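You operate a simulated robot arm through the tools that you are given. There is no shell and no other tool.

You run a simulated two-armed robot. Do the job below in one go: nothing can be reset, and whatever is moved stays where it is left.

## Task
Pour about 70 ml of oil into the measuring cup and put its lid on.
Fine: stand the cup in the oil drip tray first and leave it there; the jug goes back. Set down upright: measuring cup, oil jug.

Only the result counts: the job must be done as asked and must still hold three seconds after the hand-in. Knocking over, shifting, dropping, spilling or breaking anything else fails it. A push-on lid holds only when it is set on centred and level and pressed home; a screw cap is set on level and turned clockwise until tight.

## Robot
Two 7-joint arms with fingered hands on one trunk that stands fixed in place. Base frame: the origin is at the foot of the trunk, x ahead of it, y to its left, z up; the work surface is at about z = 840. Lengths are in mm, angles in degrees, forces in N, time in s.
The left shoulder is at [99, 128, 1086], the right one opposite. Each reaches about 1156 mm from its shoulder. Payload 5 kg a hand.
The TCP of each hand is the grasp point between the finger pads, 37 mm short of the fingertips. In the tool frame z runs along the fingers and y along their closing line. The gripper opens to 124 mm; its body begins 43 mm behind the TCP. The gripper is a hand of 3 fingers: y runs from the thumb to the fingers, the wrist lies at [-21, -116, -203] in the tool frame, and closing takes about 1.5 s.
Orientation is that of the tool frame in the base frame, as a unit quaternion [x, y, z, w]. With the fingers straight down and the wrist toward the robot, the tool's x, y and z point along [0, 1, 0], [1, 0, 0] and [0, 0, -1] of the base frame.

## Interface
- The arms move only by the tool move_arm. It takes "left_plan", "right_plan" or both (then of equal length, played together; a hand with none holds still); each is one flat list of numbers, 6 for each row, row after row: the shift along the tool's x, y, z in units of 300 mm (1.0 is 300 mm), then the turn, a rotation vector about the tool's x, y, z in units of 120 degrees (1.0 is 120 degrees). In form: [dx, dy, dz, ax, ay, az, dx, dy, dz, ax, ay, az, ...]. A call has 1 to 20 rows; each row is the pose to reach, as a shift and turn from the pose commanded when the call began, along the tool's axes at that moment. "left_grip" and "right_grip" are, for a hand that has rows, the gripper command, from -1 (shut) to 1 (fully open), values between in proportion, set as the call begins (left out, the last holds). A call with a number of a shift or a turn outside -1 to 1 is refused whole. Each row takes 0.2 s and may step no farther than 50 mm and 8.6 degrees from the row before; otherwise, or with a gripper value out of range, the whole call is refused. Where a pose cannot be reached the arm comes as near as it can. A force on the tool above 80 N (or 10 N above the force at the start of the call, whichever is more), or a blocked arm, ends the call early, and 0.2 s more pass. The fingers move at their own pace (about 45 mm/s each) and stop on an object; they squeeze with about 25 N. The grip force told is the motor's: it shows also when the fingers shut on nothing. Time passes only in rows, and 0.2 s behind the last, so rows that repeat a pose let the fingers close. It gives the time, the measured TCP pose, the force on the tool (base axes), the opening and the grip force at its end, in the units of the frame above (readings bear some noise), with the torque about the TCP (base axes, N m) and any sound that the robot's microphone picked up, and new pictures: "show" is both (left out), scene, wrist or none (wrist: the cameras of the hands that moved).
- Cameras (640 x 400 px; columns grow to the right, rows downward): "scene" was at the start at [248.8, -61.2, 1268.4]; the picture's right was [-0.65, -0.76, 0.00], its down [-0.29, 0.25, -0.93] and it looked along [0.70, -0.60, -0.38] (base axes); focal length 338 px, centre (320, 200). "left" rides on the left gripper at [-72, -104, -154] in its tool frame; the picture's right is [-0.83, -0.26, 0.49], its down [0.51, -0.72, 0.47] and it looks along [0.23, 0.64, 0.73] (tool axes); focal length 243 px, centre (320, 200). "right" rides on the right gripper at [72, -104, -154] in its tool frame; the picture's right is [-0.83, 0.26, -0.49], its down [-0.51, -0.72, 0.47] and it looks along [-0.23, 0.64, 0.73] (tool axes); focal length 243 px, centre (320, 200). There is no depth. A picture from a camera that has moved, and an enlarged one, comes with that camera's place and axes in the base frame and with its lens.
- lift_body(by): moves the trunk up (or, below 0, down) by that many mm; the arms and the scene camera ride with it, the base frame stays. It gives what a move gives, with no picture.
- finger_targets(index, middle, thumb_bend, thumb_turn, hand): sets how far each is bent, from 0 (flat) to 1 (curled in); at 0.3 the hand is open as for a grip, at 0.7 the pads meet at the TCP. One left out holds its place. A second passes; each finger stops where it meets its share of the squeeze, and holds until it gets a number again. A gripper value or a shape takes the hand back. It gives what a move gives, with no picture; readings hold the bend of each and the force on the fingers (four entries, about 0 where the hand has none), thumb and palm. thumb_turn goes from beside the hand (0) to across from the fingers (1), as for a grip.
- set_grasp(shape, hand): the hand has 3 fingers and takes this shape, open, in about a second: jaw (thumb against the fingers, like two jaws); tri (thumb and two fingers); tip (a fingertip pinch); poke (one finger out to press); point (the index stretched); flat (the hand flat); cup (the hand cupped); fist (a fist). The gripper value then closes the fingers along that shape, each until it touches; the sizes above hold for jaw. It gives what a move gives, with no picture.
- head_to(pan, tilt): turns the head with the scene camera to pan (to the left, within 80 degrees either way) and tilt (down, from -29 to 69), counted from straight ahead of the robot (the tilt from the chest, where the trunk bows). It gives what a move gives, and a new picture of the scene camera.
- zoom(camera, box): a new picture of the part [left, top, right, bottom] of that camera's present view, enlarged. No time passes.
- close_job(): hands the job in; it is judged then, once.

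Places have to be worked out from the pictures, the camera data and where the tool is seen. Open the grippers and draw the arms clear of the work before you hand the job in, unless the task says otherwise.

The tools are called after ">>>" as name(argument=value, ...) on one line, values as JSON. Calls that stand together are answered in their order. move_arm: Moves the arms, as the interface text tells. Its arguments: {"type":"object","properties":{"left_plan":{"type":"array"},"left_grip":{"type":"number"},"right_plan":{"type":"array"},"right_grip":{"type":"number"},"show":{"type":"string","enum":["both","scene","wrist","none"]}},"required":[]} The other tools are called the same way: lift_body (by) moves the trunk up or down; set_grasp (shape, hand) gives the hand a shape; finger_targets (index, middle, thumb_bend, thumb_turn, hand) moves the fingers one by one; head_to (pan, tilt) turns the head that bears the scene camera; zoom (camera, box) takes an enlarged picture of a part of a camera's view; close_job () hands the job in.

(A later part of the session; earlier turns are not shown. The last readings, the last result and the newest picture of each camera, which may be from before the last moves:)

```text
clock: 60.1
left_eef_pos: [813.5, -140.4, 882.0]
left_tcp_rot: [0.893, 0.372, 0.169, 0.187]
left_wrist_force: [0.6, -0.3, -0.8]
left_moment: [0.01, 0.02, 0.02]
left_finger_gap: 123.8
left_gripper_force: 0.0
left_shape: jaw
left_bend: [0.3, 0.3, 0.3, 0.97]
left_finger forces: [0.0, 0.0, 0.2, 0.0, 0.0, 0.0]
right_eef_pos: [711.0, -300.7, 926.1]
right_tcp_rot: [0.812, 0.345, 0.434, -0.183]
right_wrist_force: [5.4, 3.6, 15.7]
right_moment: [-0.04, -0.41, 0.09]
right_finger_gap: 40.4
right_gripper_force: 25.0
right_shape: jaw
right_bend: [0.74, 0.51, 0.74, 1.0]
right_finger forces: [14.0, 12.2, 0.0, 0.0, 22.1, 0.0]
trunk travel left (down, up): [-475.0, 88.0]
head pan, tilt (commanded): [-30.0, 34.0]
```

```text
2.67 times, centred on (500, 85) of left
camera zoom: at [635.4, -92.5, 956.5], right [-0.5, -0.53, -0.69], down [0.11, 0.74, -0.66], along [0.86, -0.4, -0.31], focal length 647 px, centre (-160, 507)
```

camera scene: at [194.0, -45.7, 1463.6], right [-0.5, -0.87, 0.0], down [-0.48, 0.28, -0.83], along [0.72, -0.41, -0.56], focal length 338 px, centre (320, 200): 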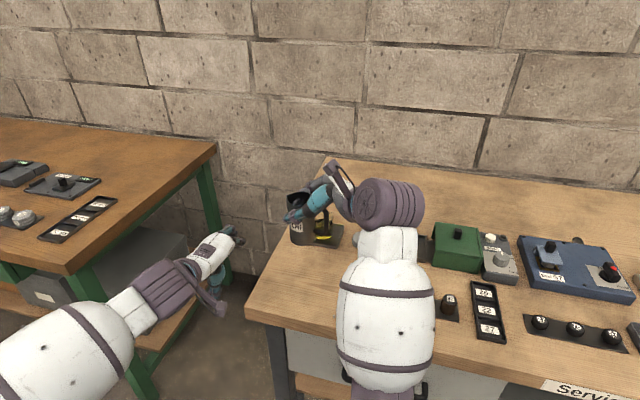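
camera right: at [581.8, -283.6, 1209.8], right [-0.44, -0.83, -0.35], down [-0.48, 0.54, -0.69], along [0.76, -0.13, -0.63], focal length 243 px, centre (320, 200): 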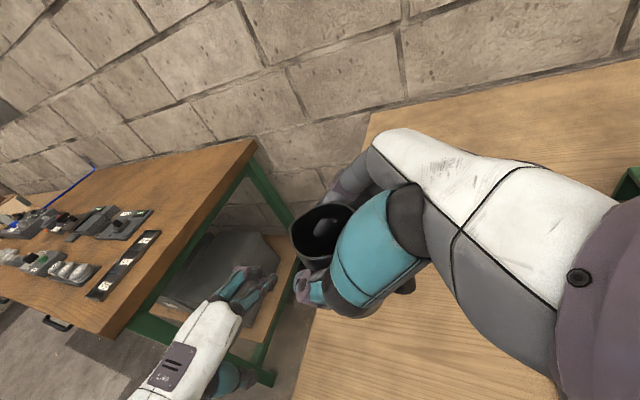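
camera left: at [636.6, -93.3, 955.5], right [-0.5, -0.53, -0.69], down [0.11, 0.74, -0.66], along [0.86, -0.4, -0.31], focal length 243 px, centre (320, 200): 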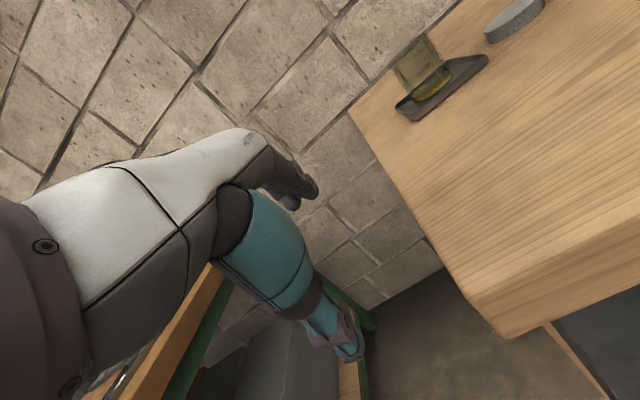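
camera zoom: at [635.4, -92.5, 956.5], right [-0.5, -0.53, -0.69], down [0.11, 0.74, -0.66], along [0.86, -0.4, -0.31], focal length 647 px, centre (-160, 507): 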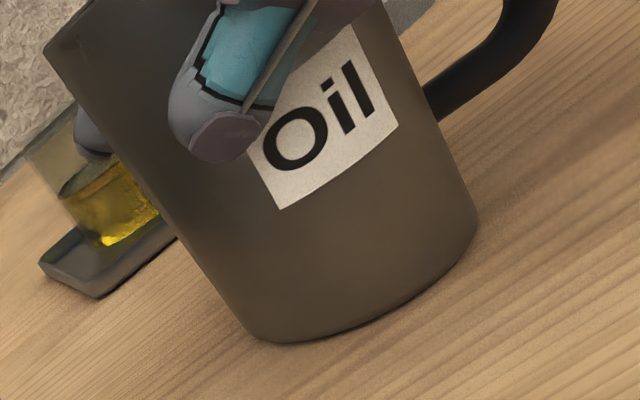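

The table now carries the jug (up to 16 N). I ease off 2 mm and open the hand.

>>> move_arm(right_plan=[0.005, 0, -0.0034, 0, 0, 0, 0.005, 0, -0.0034, 0, 0, 0], show="none")

>>> move_arm(right_plan=[0, 0, 0, 0, 0, 0, 0, 0, 0, 0, 0, 0, 0, 0, 0, 0, 0, 0, 0, 0, 0, 0, 0, 0, 0, 0, 0, 0, 0, 0, 0, 0, 0, 0, 0, 0, 0, 0, 0, 0, 0, 0, 0, 0, 0, 0, 0, 0], right_grip=1)

>>> zoom(camera="left", box=[420, 10, 580, 160])

>>> zoom(camera="scene", box=[260, 170, 380, 290])

```text
clock: 60.7
left_eef_pos: [813.6, -141.3, 880.4]
left_tcp_rot: [0.894, 0.37, 0.168, 0.186]
left_wrist_force: [0.5, -0.9, 0.5]
left_moment: [0.02, 0.01, 0.0]
left_finger_gap: 123.9
left_gripper_force: 0.0
left_shape: jaw
left_bend: [0.3, 0.3, 0.3, 0.97]
left_finger forces: [0.0, 0.0, 0.1, 0.0, 0.1, 0.0]
right_eef_pos: [710.1, -300.6, 926.7]
right_tcp_rot: [0.812, 0.346, 0.433, -0.183]
right_wrist_force: [3.6, 2.4, 12.3]
right_moment: [-0.11, -0.33, 0.09]
right_finger_gap: 40.2
right_gripper_force: 25.3
right_shape: jaw
right_bend: [0.74, 0.51, 0.74, 1.0]
right_finger forces: [13.3, 12.3, 0.1, 0.1, 22.0, 0.0]
trunk travel left (down, up): [-475.0, 88.0]
head pan, tilt (commanded): [-30.0, 34.0]
```

```text
clock: 62.5
left_eef_pos: [813.1, -140.4, 881.2]
left_tcp_rot: [0.894, 0.371, 0.168, 0.185]
left_wrist_force: [-0.2, 0.0, -0.5]
left_moment: [0.0, 0.04, 0.02]
left_finger_gap: 124.0
left_gripper_force: 0.1
left_shape: jaw
left_bend: [0.3, 0.3, 0.3, 0.97]
left_finger forces: [0.0, 0.1, 0.1, 0.1, 0.1, 0.1]
right_eef_pos: [712.3, -301.5, 924.8]
right_tcp_rot: [0.813, 0.344, 0.432, -0.184]
right_wrist_force: [-0.1, -0.7, -0.6]
right_moment: [0.01, 0.0, 0.0]
right_finger_gap: 123.7
right_gripper_force: 0.1
right_shape: jaw
right_bend: [0.3, 0.3, 0.3, 0.98]
right_finger forces: [0.0, 0.0, 0.0, 0.0, 0.0, 0.1]
trunk travel left (down, up): [-475.0, 88.0]
head pan, tilt (commanded): [-30.0, 34.0]
camera scene: at [193.2, -45.0, 1463.7], right [-0.5, -0.87, 0.0], down [-0.48, 0.28, -0.83], along [0.72, -0.41, -0.56], focal length 338 px, centre (320, 200)
camera right: at [575.7, -290.3, 1071.5], right [-0.42, -0.81, -0.41], down [-0.44, 0.58, -0.68], along [0.79, -0.1, -0.6], focal length 243 px, centre (320, 200)
```

scene: 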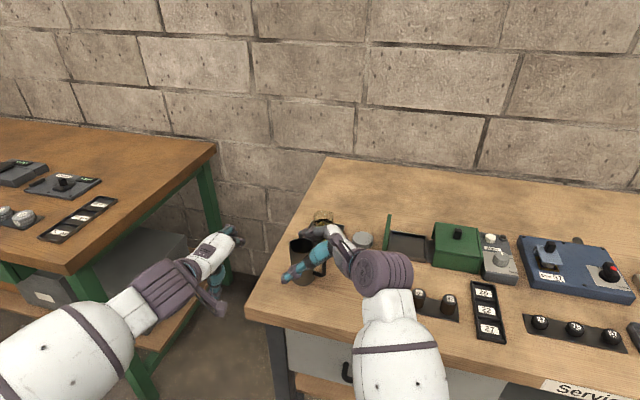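
right: 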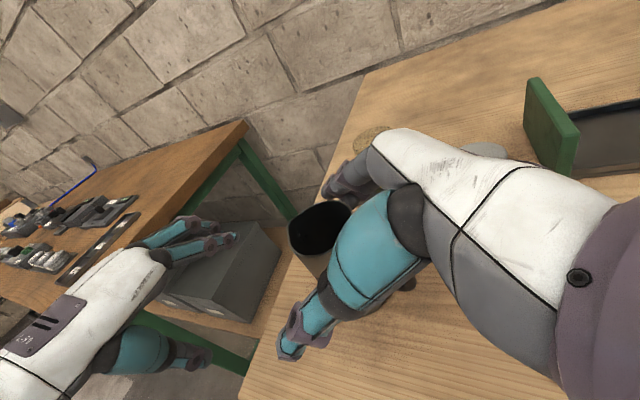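

```text
2.67 times, centred on (500, 85) of left
camera zoom: at [635.8, -93.3, 955.7], right [-0.5, -0.53, -0.69], down [0.11, 0.74, -0.66], along [0.86, -0.4, -0.31], focal length 647 px, centre (-160, 507)
```

zoom: 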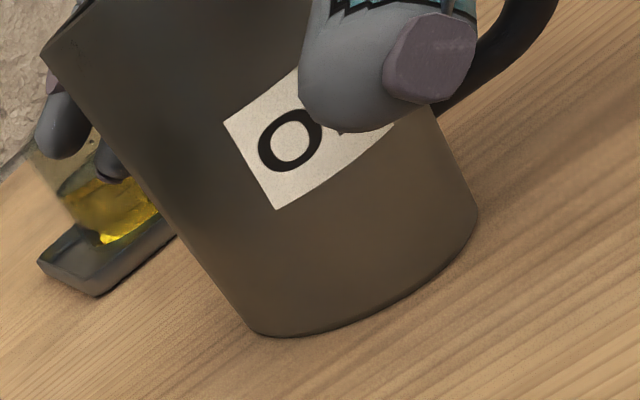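

```text
3.33 times, centred on (320, 230) of scene
camera zoom: at [193.2, -45.0, 1463.7], right [-0.5, -0.87, 0.0], down [-0.48, 0.28, -0.83], along [0.72, -0.41, -0.56], focal length 1126 px, centre (320, 100)
```

zoom: 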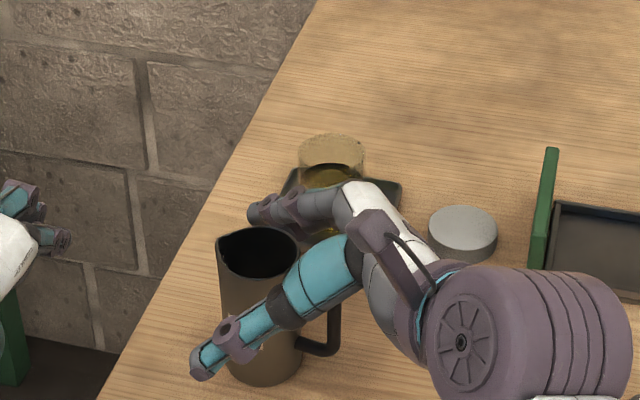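

The jug stands upright and free at its old place. I withdraw the hand straight back along the handle direction.

>>> move_arm(right_plan=[-0.0522, 0, -0.0774, 0, 0, 0, -0.1044, 0, -0.1548, 0, 0, 0, -0.1565, 0, -0.2321, 0, 0, 0, -0.2087, 0, -0.3095, 0, 0, 0, -0.2087, 0, -0.3095, 0, 0, 0])

>>> zoom(camera="scene", box=[260, 170, 420, 310])

```text
clock: 63.7
left_eef_pos: [813.6, -141.1, 879.1]
left_tcp_rot: [0.894, 0.372, 0.169, 0.185]
left_wrist_force: [0.8, -0.4, -0.7]
left_moment: [-0.02, 0.0, 0.0]
left_finger_gap: 123.7
left_gripper_force: 0.1
left_shape: jaw
left_bend: [0.3, 0.3, 0.3, 0.97]
left_finger forces: [0.1, 0.0, 0.0, 0.0, 0.1, 0.0]
right_eef_pos: [633.1, -381.5, 922.9]
right_tcp_rot: [0.812, 0.346, 0.432, -0.184]
right_wrist_force: [-0.3, 0.0, 0.1]
right_moment: [0.02, 0.03, -0.02]
right_finger_gap: 123.7
right_gripper_force: 0.0
right_shape: jaw
right_bend: [0.3, 0.3, 0.3, 0.98]
right_finger forces: [0.1, 0.0, 0.1, 0.0, 0.0, 0.0]
trunk travel left (down, up): [-475.0, 88.0]
head pan, tilt (commanded): [-30.0, 34.0]
camera scene: at [194.1, -44.3, 1463.6], right [-0.5, -0.87, 0.0], down [-0.48, 0.28, -0.83], along [0.72, -0.41, -0.56], focal length 338 px, centre (320, 200)
camera right: at [496.5, -370.9, 1069.5], right [-0.42, -0.81, -0.41], down [-0.44, 0.58, -0.68], along [0.79, -0.1, -0.6], focal length 243 px, centre (320, 200)
```

scene: 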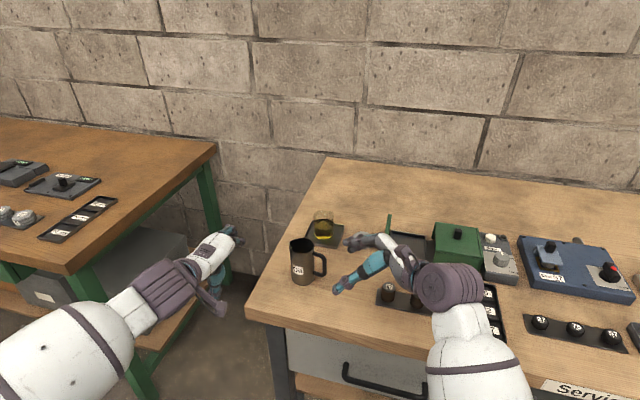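
right: 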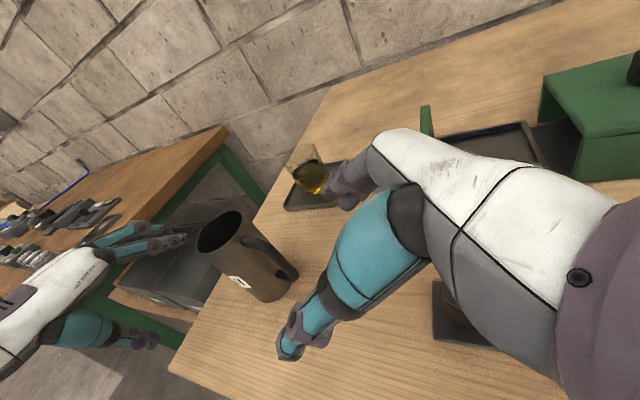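

```text
2.86 times, centred on (340, 240) of scene
camera zoom: at [194.1, -44.3, 1463.6], right [-0.5, -0.87, 0.0], down [-0.48, 0.28, -0.83], along [0.72, -0.41, -0.56], focal length 966 px, centre (263, 86)
```

zoom: 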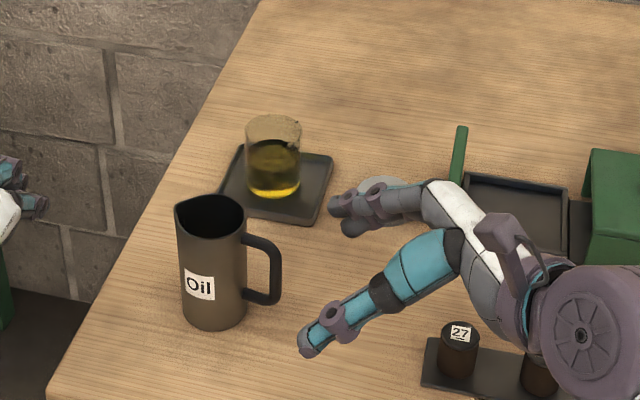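

Cup at 70 ml, jug back upright. Next the lid: since a green panel stands close to the lid's right, I'll grip it with the closing line parallel to that panel. I raise the hand, turn fingers straight down (same yaw) and go above the lid (≈[747, −500]).

>>> move_arm(right_plan=[0.1382, 0, -0.0932, 0, 0, 0, 0.2763, 0, -0.1863, 0, 0, 0, 0.2656, 0.0782, -0.1825, 0, -0.0667, 0, 0.2549, 0.1565, -0.1788, 0, -0.1333, 0, 0.2442, 0.2347, -0.175, 0, -0.2, 0, 0.2336, 0.313, -0.1713, 0, -0.2667, 0, 0.2229, 0.3912, -0.1675, 0, -0.3333, 0, 0.2122, 0.4695, -0.1638, 0, -0.4, 0, 0.2015, 0.5477, -0.16, 0, -0.4667, 0, 0.2015, 0.5477, -0.16, 0, -0.4667, 0], right_grip=0.45)

>>> zoom(camera="right", box=[150, 130, 430, 370])

>>> zoom(camera="left", box=[380, 0, 560, 130])

>>> zoom(camera="scene", box=[280, 150, 440, 290])

```text
clock: 65.9
left_eef_pos: [813.0, -139.8, 880.8]
left_tcp_rot: [0.894, 0.371, 0.168, 0.186]
left_wrist_force: [-0.3, -1.2, 0.7]
left_moment: [-0.02, -0.04, -0.01]
left_finger_gap: 123.9
left_gripper_force: 0.0
left_shape: jaw
left_bend: [0.3, 0.3, 0.3, 0.97]
left_finger forces: [0.1, 0.1, 0.0, 0.0, 0.1, 0.0]
right_eef_pos: [746.0, -500.1, 1001.0]
right_tcp_rot: [0.921, 0.391, -0.001, -0.001]
right_wrist_force: [0.0, -0.6, 0.3]
right_moment: [-0.03, 0.0, -0.01]
right_finger_gap: 89.8
right_gripper_force: 0.0
right_shape: jaw
right_bend: [0.27, 0.37, 0.56, 0.99]
right_finger forces: [0.0, 0.0, 0.1, 0.1, 0.1, 0.0]
trunk travel left (down, up): [-475.0, 88.0]
head pan, tilt (commanded): [-30.0, 34.0]
camera scene: at [192.4, -45.0, 1463.9], right [-0.5, -0.87, 0.0], down [-0.48, 0.28, -0.83], along [0.72, -0.41, -0.56], focal length 338 px, centre (320, 200)
camera right: at [720.9, -375.2, 1155.4], right [-0.39, -0.78, 0.49], down [-0.87, 0.14, -0.47], along [0.3, -0.61, -0.73], focal length 243 px, centre (320, 200)
```

scene: 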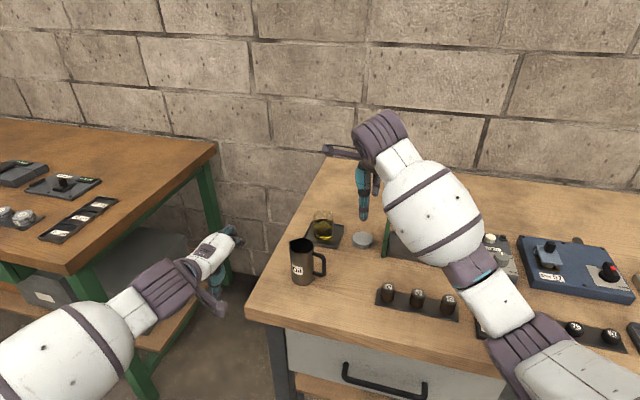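
right: 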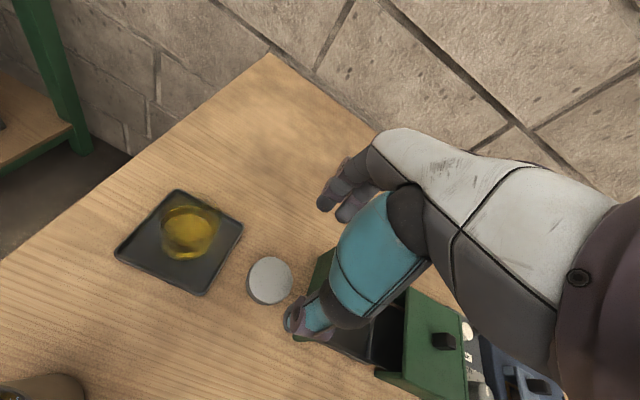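

```text
1.67 times, centred on (290, 250) of right
camera zoom: at [720.9, -375.2, 1155.4], right [-0.39, -0.78, 0.49], down [-0.87, 0.14, -0.47], along [0.3, -0.61, -0.73], focal length 404 px, centre (370, 117)
```

zoom: 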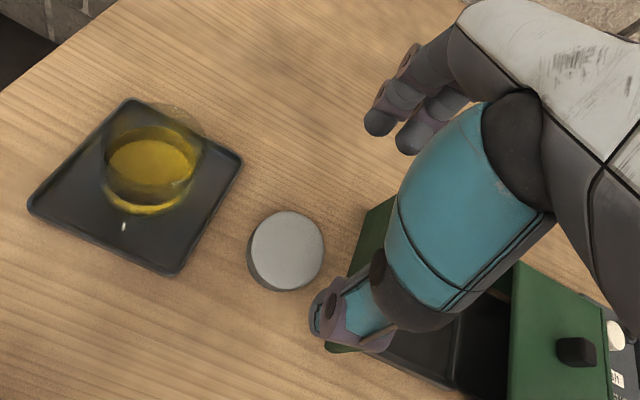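

```text
3.08 times, centred on (470, 65) of left
camera zoom: at [635.3, -93.3, 956.0], right [-0.5, -0.53, -0.69], down [0.11, 0.74, -0.66], along [0.86, -0.4, -0.31], focal length 746 px, centre (-142, 615)
```

zoom: 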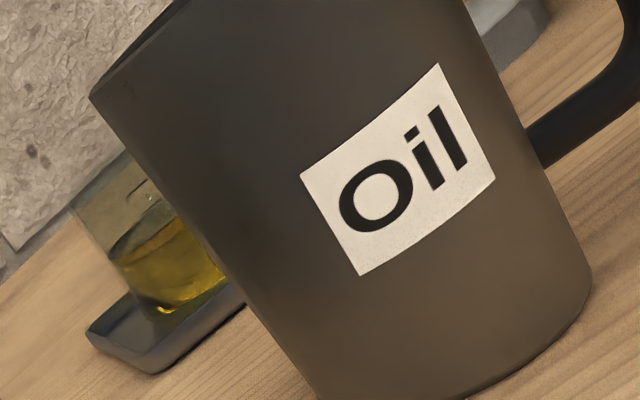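

```text
2.86 times, centred on (360, 220) of scene
camera zoom: at [192.4, -45.0, 1463.9], right [-0.5, -0.87, 0.0], down [-0.48, 0.28, -0.83], along [0.72, -0.41, -0.56], focal length 966 px, centre (206, 143)
```

zoom: 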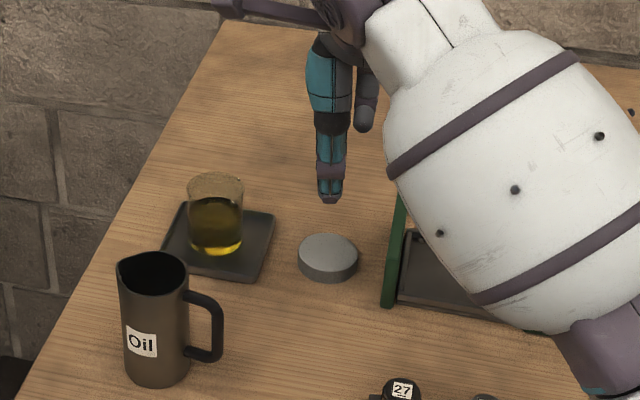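

The wrist camera puts the lid centre 3 mm off in each tool axis from the hand axis. I correct that, narrow the opening to ~80 mm and go down to TCP z≈905 (tips ≈14 mm above the lid).

>>> move_arm(right_plan=[0.0097, 0.0117, 0.11, 0, 0, 0, 0.0097, 0.0117, 0.22, 0, 0, 0, 0.0097, 0.0117, 0.32, 0, 0, 0, 0.0097, 0.0117, 0.32, 0, 0, 0], right_grip=0.3, show="none")

>>> zoom(camera="right", box=[200, 150, 420, 370])

>>> zoom(camera="scene", box=[320, 190, 410, 270])

```text
clock: 66.9
left_eef_pos: [813.4, -141.3, 881.6]
left_tcp_rot: [0.895, 0.371, 0.168, 0.185]
left_wrist_force: [-0.3, 0.7, -0.4]
left_moment: [-0.02, 0.05, -0.01]
left_finger_gap: 123.6
left_gripper_force: 0.0
left_shape: jaw
left_bend: [0.3, 0.3, 0.3, 0.97]
left_finger forces: [0.1, 0.0, 0.1, 0.0, 0.1, 0.1]
right_eef_pos: [753.2, -501.0, 906.7]
right_tcp_rot: [0.92, 0.391, 0.0, -0.001]
right_wrist_force: [-0.1, 0.4, 0.3]
right_moment: [0.01, 0.0, -0.01]
right_finger_gap: 81.0
right_gripper_force: 0.0
right_shape: jaw
right_bend: [0.28, 0.39, 0.62, 1.0]
right_finger forces: [0.1, 0.0, 0.0, 0.0, 0.0, 0.0]
trunk travel left (down, up): [-475.0, 88.0]
head pan, tilt (commanded): [-30.0, 34.0]
```

```text
1.82 times, centred on (310, 260) of right
camera zoom: at [728.0, -375.6, 1060.4], right [-0.39, -0.78, 0.49], down [-0.87, 0.14, -0.47], along [0.3, -0.61, -0.73], focal length 441 px, centre (338, 91)
```

zoom: 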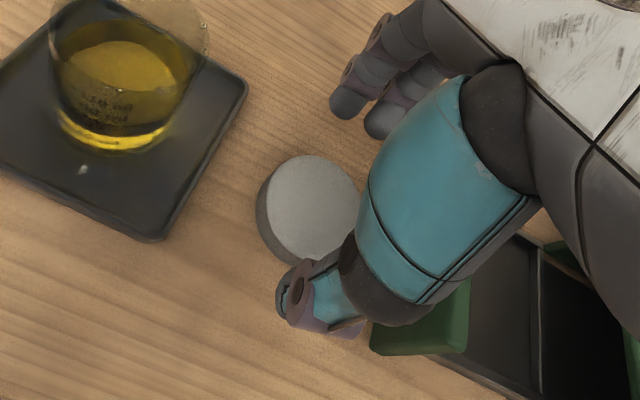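

```text
5.00 times, centred on (365, 230) of scene
camera zoom: at [193.0, -45.0, 1463.8], right [-0.5, -0.87, 0.0], down [-0.48, 0.28, -0.83], along [0.72, -0.41, -0.56], focal length 1690 px, centre (95, 50)
```

zoom: 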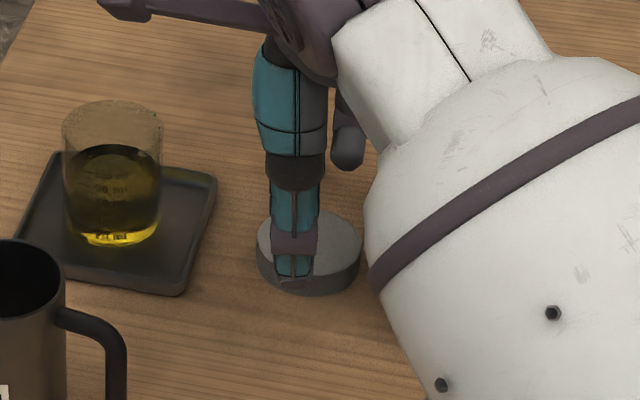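

The lid is centred between finger and thumb within ~2 mm. I lower to TCP z≈885 so the tips come beside the lid's rim and check.

>>> move_arm(right_plan=[0, 0, 0.036, 0, 0, 0, 0, 0, 0.072, 0, 0, 0, 0, 0, 0.072, 0, 0, 0], show="none")

>>> zoom(camera="scene", box=[335, 210, 395, 265])

>>> zoom(camera="right", box=[220, 150, 400, 330])

```text
clock: 67.7
left_eef_pos: [812.6, -141.2, 880.2]
left_tcp_rot: [0.894, 0.371, 0.168, 0.185]
left_wrist_force: [-0.5, 0.3, 0.3]
left_moment: [0.0, 0.02, 0.0]
left_finger_gap: 124.0
left_gripper_force: 0.0
left_shape: jaw
left_bend: [0.3, 0.3, 0.3, 0.97]
left_finger forces: [0.0, 0.1, 0.0, 0.1, 0.1, 0.0]
right_eef_pos: [752.2, -500.9, 885.7]
right_tcp_rot: [0.921, 0.391, 0.001, 0.0]
right_wrist_force: [-1.0, 1.0, -0.6]
right_moment: [0.01, -0.02, 0.01]
right_finger_gap: 81.2
right_gripper_force: 0.1
right_shape: jaw
right_bend: [0.28, 0.39, 0.62, 1.0]
right_finger forces: [0.0, 0.1, 0.0, 0.0, 0.0, 0.0]
trunk travel left (down, up): [-475.0, 88.0]
head pan, tilt (commanded): [-30.0, 34.0]
```

```text
7.27 times, centred on (365, 238) of scene
camera zoom: at [193.2, -45.0, 1463.8], right [-0.5, -0.87, 0.0], down [-0.48, 0.28, -0.83], along [0.72, -0.41, -0.56], focal length 2458 px, centre (-7, -73)
```

zoom: 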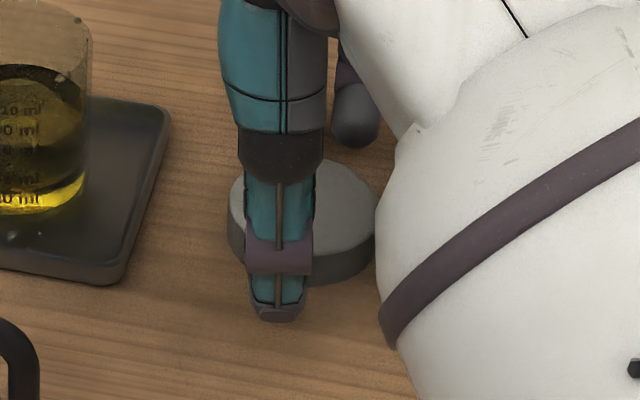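

```text
2.22 times, centred on (310, 240) of right
camera zoom: at [727.2, -375.3, 1038.7], right [-0.39, -0.78, 0.49], down [-0.87, 0.14, -0.47], along [0.3, -0.61, -0.73], focal length 539 px, centre (342, 111)
```

zoom: 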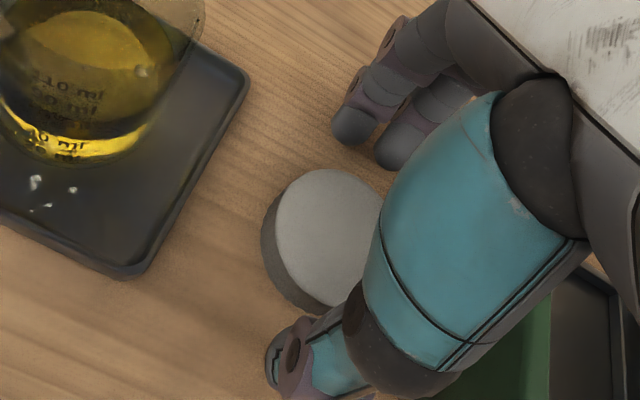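

The tips are about level with the lid's upper edge. I lower 6 mm more (tips ≈4 mm above the table) and close on the lid.

>>> move_arm(right_plan=[0, 0, 0.01, 0, 0, 0, 0, 0, 0.02, 0, 0, 0], show="none")

>>> move_arm(right_plan=[0, 0, 0, 0, 0, 0, 0, 0, 0, 0, 0, 0, 0, 0, 0, 0, 0, 0, 0, 0, 0, 0, 0, 0, 0, 0, 0, 0, 0, 0, 0, 0, 0, 0, 0, 0], right_grip=-1, show="none")

>>> zoom(camera="scene", box=[335, 210, 395, 265])

>>> zoom(camera="right", box=[220, 150, 400, 330])

```text
clock: 68.3
left_eef_pos: [813.5, -140.8, 881.3]
left_tcp_rot: [0.894, 0.371, 0.168, 0.186]
left_wrist_force: [0.5, 0.9, 0.3]
left_moment: [-0.02, 0.02, 0.01]
left_finger_gap: 123.9
left_gripper_force: 0.1
left_shape: jaw
left_bend: [0.3, 0.3, 0.3, 0.97]
left_finger forces: [0.1, 0.1, 0.0, 0.1, 0.0, 0.0]
right_eef_pos: [751.6, -500.1, 879.5]
right_tcp_rot: [0.92, 0.391, 0.0, 0.0]
right_wrist_force: [0.6, -1.3, 1.7]
right_moment: [-0.06, -0.03, 0.03]
right_finger_gap: 81.0
right_gripper_force: 0.0
right_shape: jaw
right_bend: [0.28, 0.39, 0.62, 1.0]
right_finger forces: [0.0, 1.3, 0.0, 0.0, 0.0, 0.1]
trunk travel left (down, up): [-475.0, 88.0]
head pan, tilt (commanded): [-30.0, 34.0]
```

```text
clock: 69.7
left_eef_pos: [812.1, -140.5, 880.6]
left_tcp_rot: [0.894, 0.371, 0.17, 0.186]
left_wrist_force: [1.0, -0.1, -0.2]
left_moment: [0.02, 0.02, 0.01]
left_finger_gap: 124.0
left_gripper_force: 0.0
left_shape: jaw
left_bend: [0.3, 0.3, 0.3, 0.97]
left_finger forces: [0.1, 0.0, 0.0, 0.0, 0.0, 0.0]
right_eef_pos: [752.1, -500.1, 878.3]
right_tcp_rot: [0.92, 0.391, 0.0, 0.0]
right_wrist_force: [-0.8, 0.1, 3.6]
right_moment: [0.01, -0.07, -0.04]
right_finger_gap: 50.4
right_gripper_force: 24.3
right_shape: jaw
right_bend: [0.74, 0.46, 0.73, 1.0]
right_finger forces: [22.0, 2.3, 0.0, 0.0, 23.0, 0.1]
trunk travel left (down, up): [-475.0, 88.0]
head pan, tilt (commanded): [-30.0, 34.0]
```

```text
7.27 times, centred on (365, 238) of scene
camera zoom: at [192.7, -44.7, 1463.8], right [-0.5, -0.87, 0.0], down [-0.48, 0.28, -0.83], along [0.72, -0.41, -0.56], focal length 2458 px, centre (-7, -73)
```

zoom: 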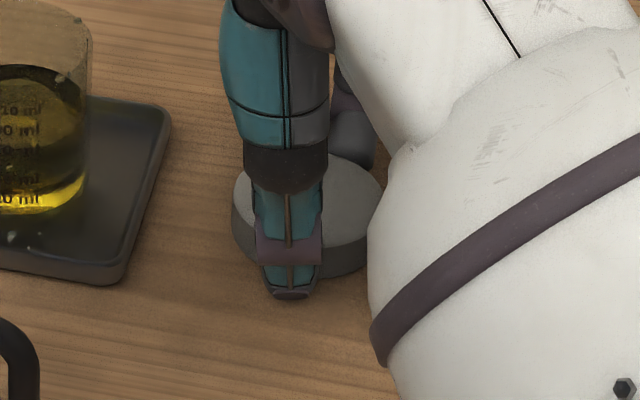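

```text
2.22 times, centred on (310, 240) of right
camera zoom: at [726.7, -374.9, 1032.7], right [-0.39, -0.78, 0.49], down [-0.87, 0.14, -0.47], along [0.3, -0.61, -0.73], focal length 539 px, centre (342, 111)
```

zoom: 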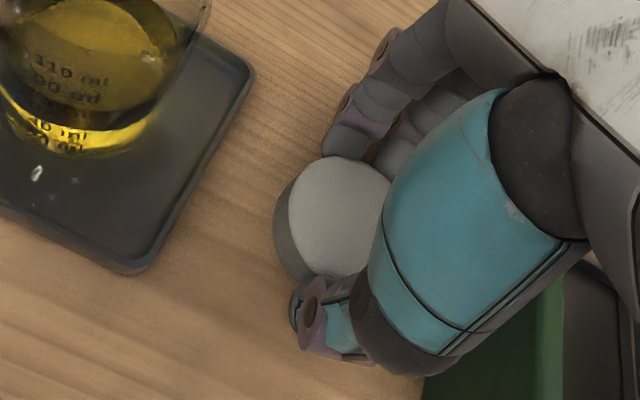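

Index and thumb hold the lid (22/23 N), but the middle finger is touching the table. I rise 4 mm so it can close onto the lid too, and check.

>>> move_arm(right_plan=[0, 0, -0.007, 0, 0, 0, 0, 0, -0.0133, 0, 0, 0, 0, 0, -0.0133, 0, 0, 0, 0, 0, -0.0133, 0, 0, 0], show="none")

>>> zoom(camera="scene", box=[335, 210, 395, 265])

>>> zoom(camera="right", box=[220, 150, 400, 330])

```text
clock: 70.7
left_eef_pos: [813.9, -140.6, 879.6]
left_tcp_rot: [0.894, 0.371, 0.168, 0.185]
left_wrist_force: [-0.3, -0.2, -0.5]
left_moment: [-0.02, 0.02, -0.01]
left_finger_gap: 123.9
left_gripper_force: 0.1
left_shape: jaw
left_bend: [0.3, 0.3, 0.3, 0.97]
left_finger forces: [0.1, 0.0, 0.0, 0.0, 0.0, 0.0]
right_eef_pos: [752.0, -499.5, 882.4]
right_tcp_rot: [0.921, 0.391, 0.0, 0.001]
right_wrist_force: [0.7, 0.1, -0.9]
right_moment: [0.01, 0.0, 0.02]
right_finger_gap: 50.3
right_gripper_force: 25.4
right_shape: jaw
right_bend: [0.74, 0.45, 0.73, 1.0]
right_finger forces: [18.7, 2.9, 0.1, 0.0, 22.1, 0.0]
trunk travel left (down, up): [-475.0, 88.0]
head pan, tilt (commanded): [-30.0, 34.0]
```

```text
7.27 times, centred on (365, 238) of scene
camera zoom: at [193.4, -45.0, 1463.7], right [-0.5, -0.87, 0.0], down [-0.48, 0.28, -0.83], along [0.72, -0.41, -0.56], focal length 2458 px, centre (-7, -73)
```

zoom: 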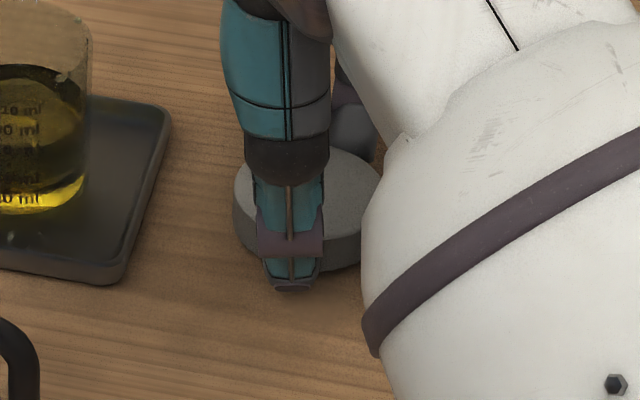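

```text
2.22 times, centred on (310, 240) of right
camera zoom: at [726.9, -375.1, 1036.0], right [-0.39, -0.78, 0.49], down [-0.87, 0.14, -0.47], along [0.3, -0.61, -0.73], focal length 539 px, centre (342, 111)
```

zoom: 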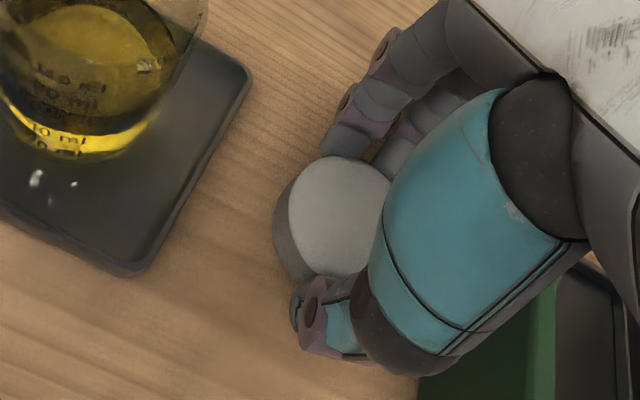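

All three fingers touch the lid now (19/3/22 N); its centre lies ≈[+1, +5] mm from the TCP in the tool frame. I lift it slowly and check that it stays level.

>>> move_arm(right_plan=[0, 0, -0.05, 0, 0, 0, 0, 0, -0.1, 0, 0, 0, 0, 0, -0.2, 0, 0, 0, 0, 0, -0.3, 0, 0, 0, 0, 0, -0.4, 0, 0, 0, 0, 0, -0.4, 0, 0, 0])

>>> zoom(camera="scene", box=[310, 150, 400, 260])

>>> zoom(camera="right", box=[220, 150, 400, 330])

```text
clock: 72.1
left_eef_pos: [812.8, -139.9, 880.8]
left_tcp_rot: [0.894, 0.371, 0.168, 0.185]
left_wrist_force: [0.3, 0.1, 0.2]
left_moment: [-0.05, 0.0, -0.02]
left_finger_gap: 123.8
left_gripper_force: 0.0
left_shape: jaw
left_bend: [0.3, 0.3, 0.3, 0.97]
left_finger forces: [0.0, 0.0, 0.0, 0.0, 0.0, 0.1]
right_eef_pos: [751.5, -499.3, 1000.8]
right_tcp_rot: [0.921, 0.39, -0.001, 0.0]
right_wrist_force: [-0.5, -0.5, -1.0]
right_moment: [0.0, -0.04, 0.02]
right_finger_gap: 50.5
right_gripper_force: 24.9
right_shape: jaw
right_bend: [0.74, 0.45, 0.73, 1.0]
right_finger forces: [18.6, 2.9, 0.0, 0.0, 22.1, 0.0]
trunk travel left (down, up): [-475.0, 88.0]
head pan, tilt (commanded): [-30.0, 34.0]
camera scene: at [193.4, -45.3, 1463.6], right [-0.5, -0.87, 0.0], down [-0.48, 0.28, -0.83], along [0.72, -0.41, -0.56], focal length 338 px, centre (320, 200)
camera right: at [727.1, -374.7, 1155.7], right [-0.39, -0.78, 0.49], down [-0.87, 0.14, -0.47], along [0.3, -0.61, -0.73], focal length 243 px, centre (320, 200)
```

scene: 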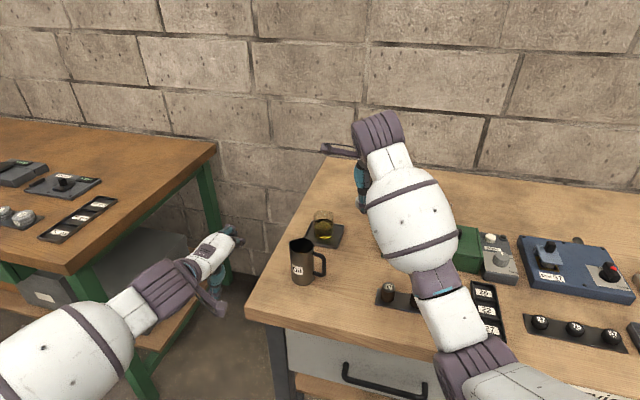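
right: 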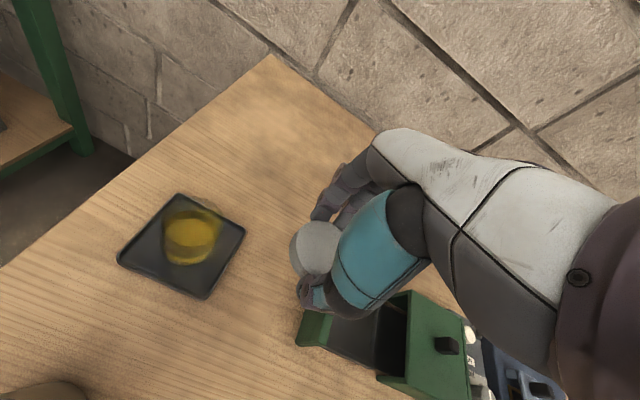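

```text
3.64 times, centred on (355, 205) of scene
camera zoom: at [193.4, -45.3, 1463.6], right [-0.5, -0.87, 0.0], down [-0.48, 0.28, -0.83], along [0.72, -0.41, -0.56], focal length 1229 px, centre (193, 182)
```

zoom: 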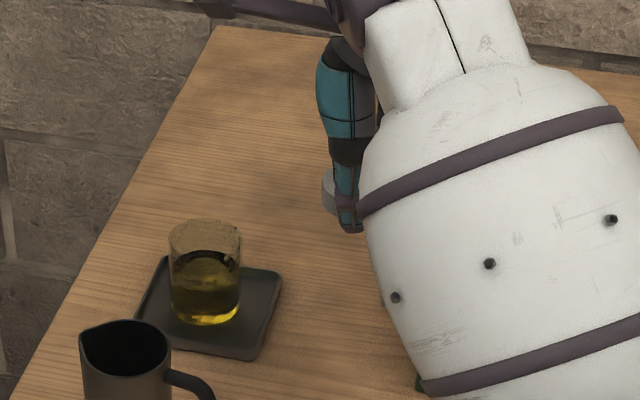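

```text
2.22 times, centred on (310, 240) of right
camera zoom: at [727.1, -374.7, 1155.7], right [-0.39, -0.78, 0.49], down [-0.87, 0.14, -0.47], along [0.3, -0.61, -0.73], focal length 539 px, centre (342, 111)
```

zoom: 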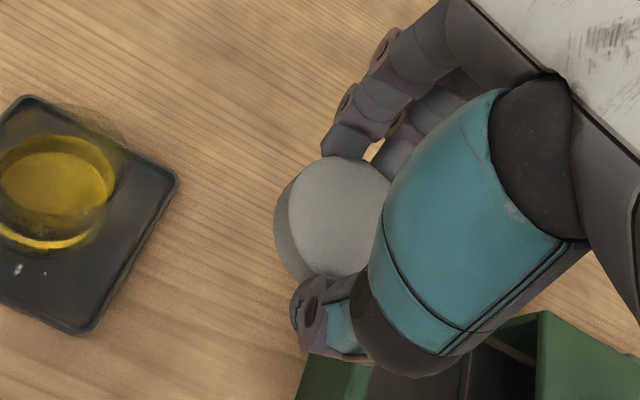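

The lid came up level. I carry it over the cup (TCP target ≈[822, −420.5]) at this height and compare lid and cup in the views.

>>> move_arm(right_plan=[0.0883, -0.0033, 0, 0, 0, 0, 0.1765, -0.0065, 0, 0, 0, 0, 0.2648, -0.0098, 0, 0, 0, 0, 0.353, -0.013, 0, 0, 0, 0, 0.353, -0.013, 0, 0, 0, 0])

>>> zoom(camera="right", box=[200, 150, 400, 350])

>>> zoom(camera="left", box=[370, 0, 490, 120])

>>> zoom(camera="scene", box=[290, 160, 370, 260])

```text
clock: 73.3
left_eef_pos: [812.5, -141.2, 880.5]
left_tcp_rot: [0.894, 0.372, 0.169, 0.185]
left_wrist_force: [-0.3, -0.7, 0.0]
left_moment: [0.04, 0.02, 0.01]
left_finger_gap: 124.1
left_gripper_force: 0.1
left_shape: jaw
left_bend: [0.3, 0.3, 0.3, 0.97]
left_finger forces: [0.1, 0.0, 0.0, 0.0, 0.0, 0.0]
right_eef_pos: [823.1, -421.0, 1001.0]
right_tcp_rot: [0.92, 0.391, 0.001, 0.0]
right_wrist_force: [-0.1, -0.1, 0.3]
right_moment: [0.01, -0.01, -0.01]
right_finger_gap: 50.4
right_gripper_force: 25.1
right_shape: jaw
right_bend: [0.74, 0.45, 0.73, 1.0]
right_finger forces: [18.6, 3.0, 0.0, 0.0, 21.9, 0.1]
trunk travel left (down, up): [-475.0, 88.0]
head pan, tilt (commanded): [-30.0, 34.0]
camera scene: at [192.7, -45.9, 1463.8], right [-0.5, -0.87, 0.0], down [-0.48, 0.28, -0.83], along [0.72, -0.41, -0.56], focal length 338 px, centre (320, 200)
camera right: at [797.6, -296.9, 1155.8], right [-0.39, -0.78, 0.49], down [-0.87, 0.14, -0.47], along [0.3, -0.61, -0.73], focal length 243 px, centre (320, 200)
```

scene: 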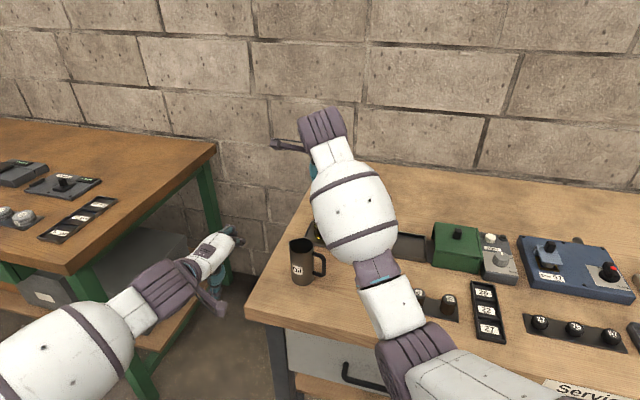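
right: 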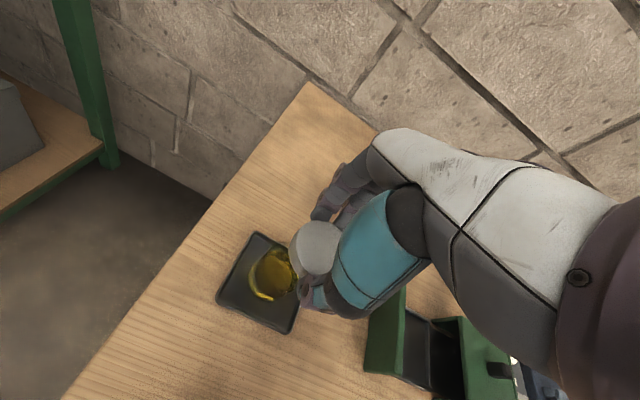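

```text
2.00 times, centred on (300, 250) of right
camera zoom: at [797.6, -296.9, 1155.8], right [-0.39, -0.78, 0.49], down [-0.87, 0.14, -0.47], along [0.3, -0.61, -0.73], focal length 485 px, centre (360, 100)
```

zoom: 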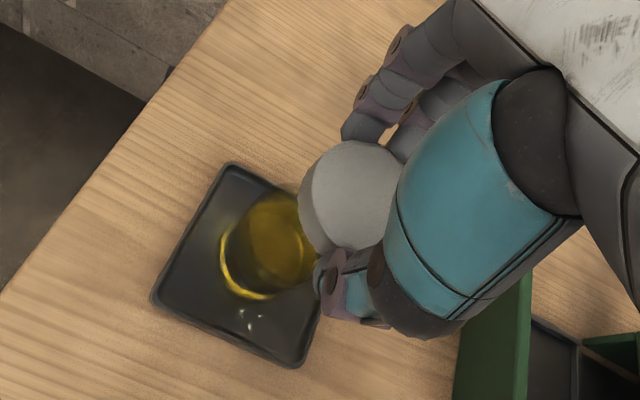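

```text
3.33 times, centred on (430, 60) of left
camera zoom: at [635.5, -93.8, 955.8], right [-0.5, -0.53, -0.69], down [0.11, 0.74, -0.66], along [0.86, -0.4, -0.31], focal length 809 px, centre (-47, 667)
```

zoom: 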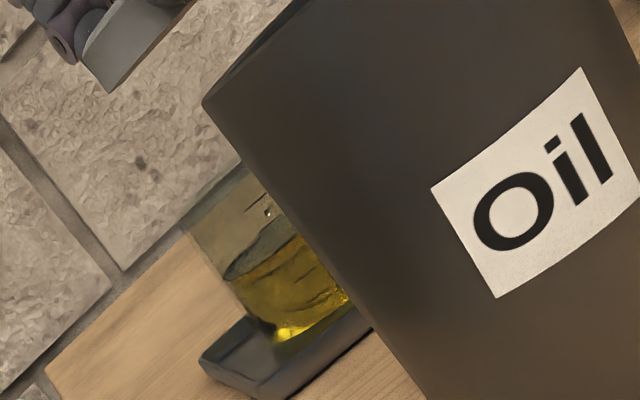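

```text
4.00 times, centred on (330, 210) of scene
camera zoom: at [192.7, -45.9, 1463.8], right [-0.5, -0.87, 0.0], down [-0.48, 0.28, -0.83], along [0.72, -0.41, -0.56], focal length 1352 px, centre (280, 160)
```

zoom: 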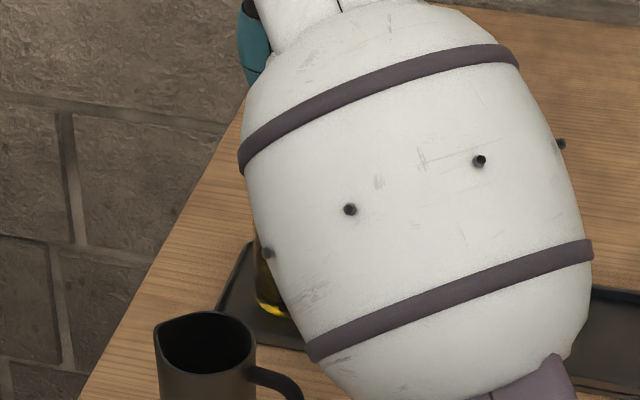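

The scene view is blocked by the forearm and the left camera by the jug, so I move the left hand sideways (beside the table) and yaw it 15° to see lid and cup side-on past the jug.

>>> move_arm(left_plan=[0.0323, 0.0763, 0.0401, -0.0068, -0.019, 0.0365, 0.0647, 0.1527, 0.0802, -0.0137, -0.038, 0.0729, 0.097, 0.229, 0.1203, -0.0205, -0.057, 0.1094, 0.097, 0.229, 0.1203, -0.0205, -0.057, 0.1094], show="wrist")

>>> zoom(camera="left", box=[340, 0, 490, 120])

```text
clock: 74.3
left_eef_pos: [893.4, -169.7, 887.1]
left_tcp_rot: [0.935, 0.251, 0.142, 0.207]
left_wrist_force: [-0.4, -0.1, 0.2]
left_moment: [-0.02, 0.01, -0.01]
left_finger_gap: 124.0
left_gripper_force: 0.1
left_shape: jaw
left_bend: [0.3, 0.3, 0.3, 0.97]
left_finger forces: [0.0, 0.0, 0.0, 0.0, 0.0, 0.0]
right_eef_pos: [823.3, -421.0, 1001.4]
right_tcp_rot: [0.92, 0.391, 0.001, 0.0]
right_wrist_force: [0.3, 0.1, -0.8]
right_moment: [0.0, 0.04, 0.02]
right_finger_gap: 50.1
right_gripper_force: 24.9
right_shape: jaw
right_bend: [0.74, 0.45, 0.73, 1.0]
right_finger forces: [18.6, 3.0, 0.0, 0.0, 22.0, 0.1]
trunk travel left (down, up): [-475.0, 88.0]
head pan, tilt (commanded): [-30.0, 34.0]
camera left: at [732.2, -78.0, 961.3], right [-0.62, -0.39, -0.69], down [0.3, 0.69, -0.66], along [0.73, -0.61, -0.31], focal length 243 px, centre (320, 200)
```

left: 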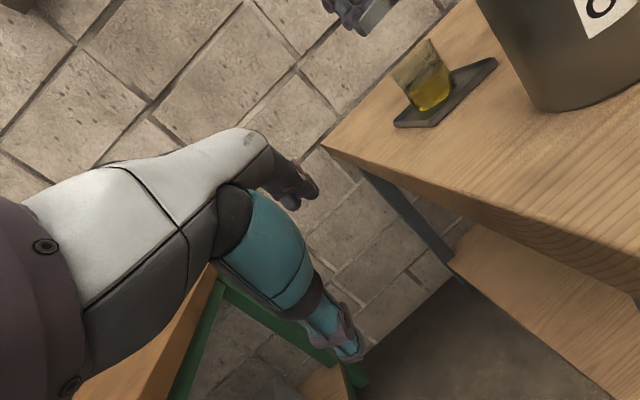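

```text
3.33 times, centred on (415, 60) of left
camera zoom: at [732.2, -78.0, 961.3], right [-0.62, -0.39, -0.69], down [0.3, 0.69, -0.66], along [0.73, -0.61, -0.31], focal length 809 px, centre (3, 667)
```

zoom: 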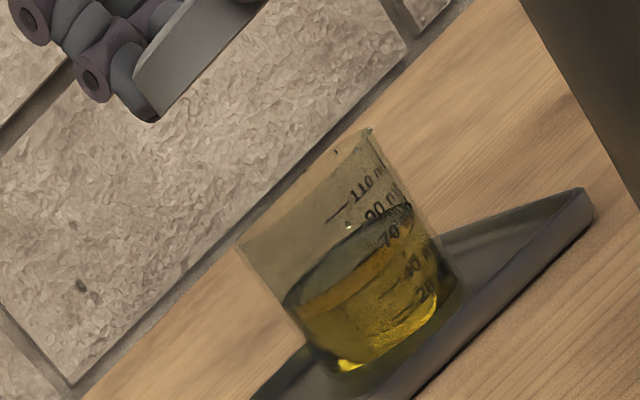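

Now lid and cup are both in view from the side. I lower the lid to ≈14 mm above the rim and check the alignment.

>>> move_arm(right_plan=[0, 0, 0.067, 0, 0, 0, 0, 0, 0.133, 0, 0, 0, 0, 0, 0.133, 0, 0, 0], show="none")

>>> zoom(camera="left", box=[340, 0, 490, 120])

>>> zoom(camera="left", box=[360, 10, 450, 90])

>>> zoom(camera="right", box=[220, 150, 400, 330])

```text
clock: 75.1
left_eef_pos: [890.1, -170.4, 886.2]
left_tcp_rot: [0.935, 0.251, 0.142, 0.205]
left_wrist_force: [-0.3, -0.3, 0.7]
left_moment: [0.01, 0.02, -0.01]
left_finger_gap: 123.9
left_gripper_force: 0.1
left_shape: jaw
left_bend: [0.3, 0.3, 0.3, 0.97]
left_finger forces: [0.0, 0.0, 0.0, 0.1, 0.1, 0.0]
right_eef_pos: [823.0, -422.9, 963.1]
right_tcp_rot: [0.92, 0.391, 0.0, 0.0]
right_wrist_force: [-0.3, -0.7, 0.4]
right_moment: [0.01, -0.03, -0.01]
right_finger_gap: 50.2
right_gripper_force: 24.7
right_shape: jaw
right_bend: [0.74, 0.45, 0.73, 1.0]
right_finger forces: [18.6, 3.1, 0.1, 0.0, 22.1, 0.0]
trunk travel left (down, up): [-475.0, 88.0]
head pan, tilt (commanded): [-30.0, 34.0]
```

```text
3.33 times, centred on (415, 60) of left
camera zoom: at [731.5, -79.6, 961.3], right [-0.62, -0.39, -0.69], down [0.3, 0.69, -0.66], along [0.73, -0.61, -0.31], focal length 809 px, centre (3, 667)
```

zoom: 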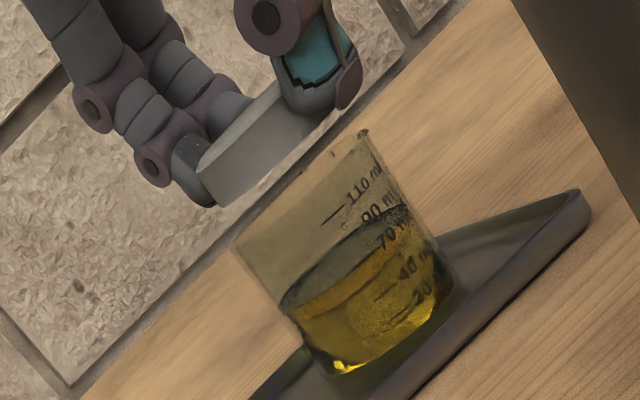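

```text
5.00 times, centred on (405, 50) of left
camera zoom: at [731.5, -79.6, 961.3], right [-0.62, -0.39, -0.69], down [0.3, 0.69, -0.66], along [0.73, -0.61, -0.31], focal length 1213 px, centre (-105, 950)
```

zoom: 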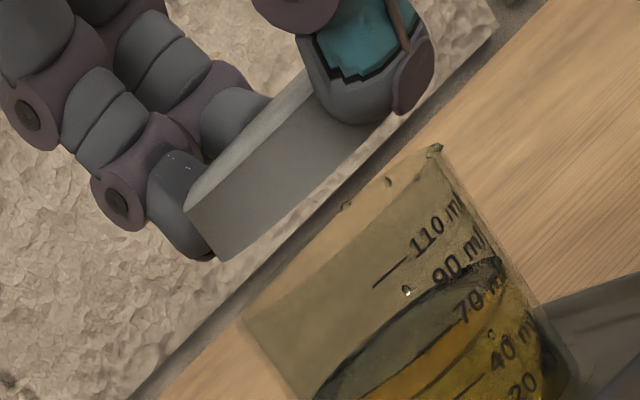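

```text
2.22 times, centred on (310, 240) of right
camera zoom: at [798.2, -296.8, 1116.8], right [-0.39, -0.78, 0.49], down [-0.87, 0.14, -0.47], along [0.3, -0.61, -0.73], focal length 539 px, centre (342, 111)
```

zoom: 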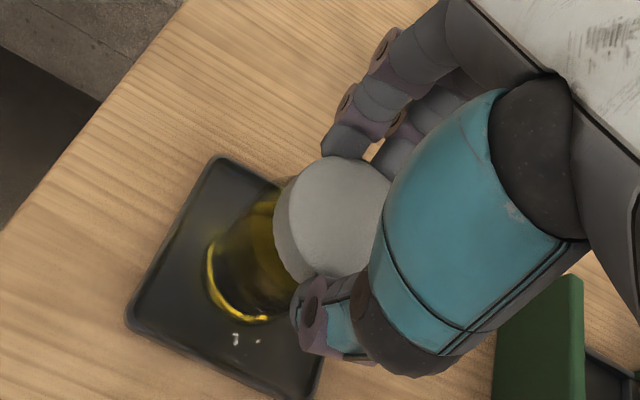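

The two views disagree by a few mm because thumb and finger hide part of the lid. I enlarge both to fit the lid's visible outline better.

>>> zoom(camera="right", box=[280, 190, 380, 290])

>>> zoom(camera="left", box=[370, 10, 430, 70])

```text
4.00 times, centred on (330, 240) of right
camera zoom: at [798.2, -296.8, 1116.8], right [-0.39, -0.78, 0.49], down [-0.87, 0.14, -0.47], along [0.3, -0.61, -0.73], focal length 970 px, centre (280, 40)
```

zoom: 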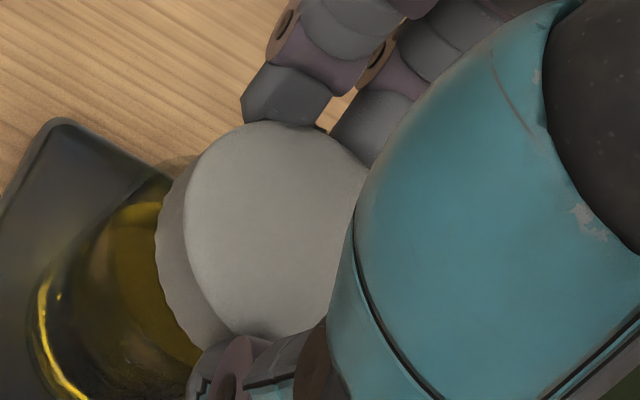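

```text
6.67 times, centred on (400, 40) of left
camera zoom: at [731.5, -79.6, 961.3], right [-0.62, -0.39, -0.69], down [0.3, 0.69, -0.66], along [0.73, -0.61, -0.31], focal length 1618 px, centre (-213, 1267)
```

zoom: 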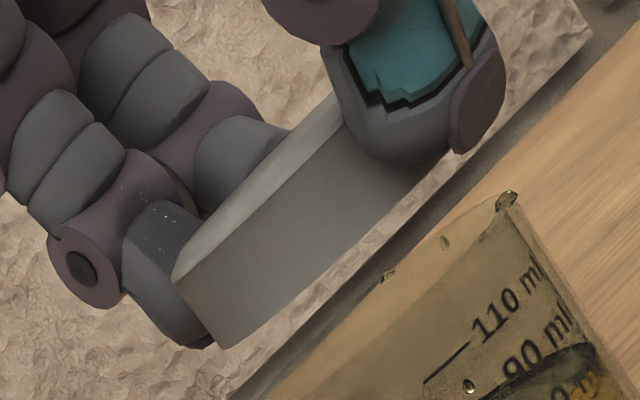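

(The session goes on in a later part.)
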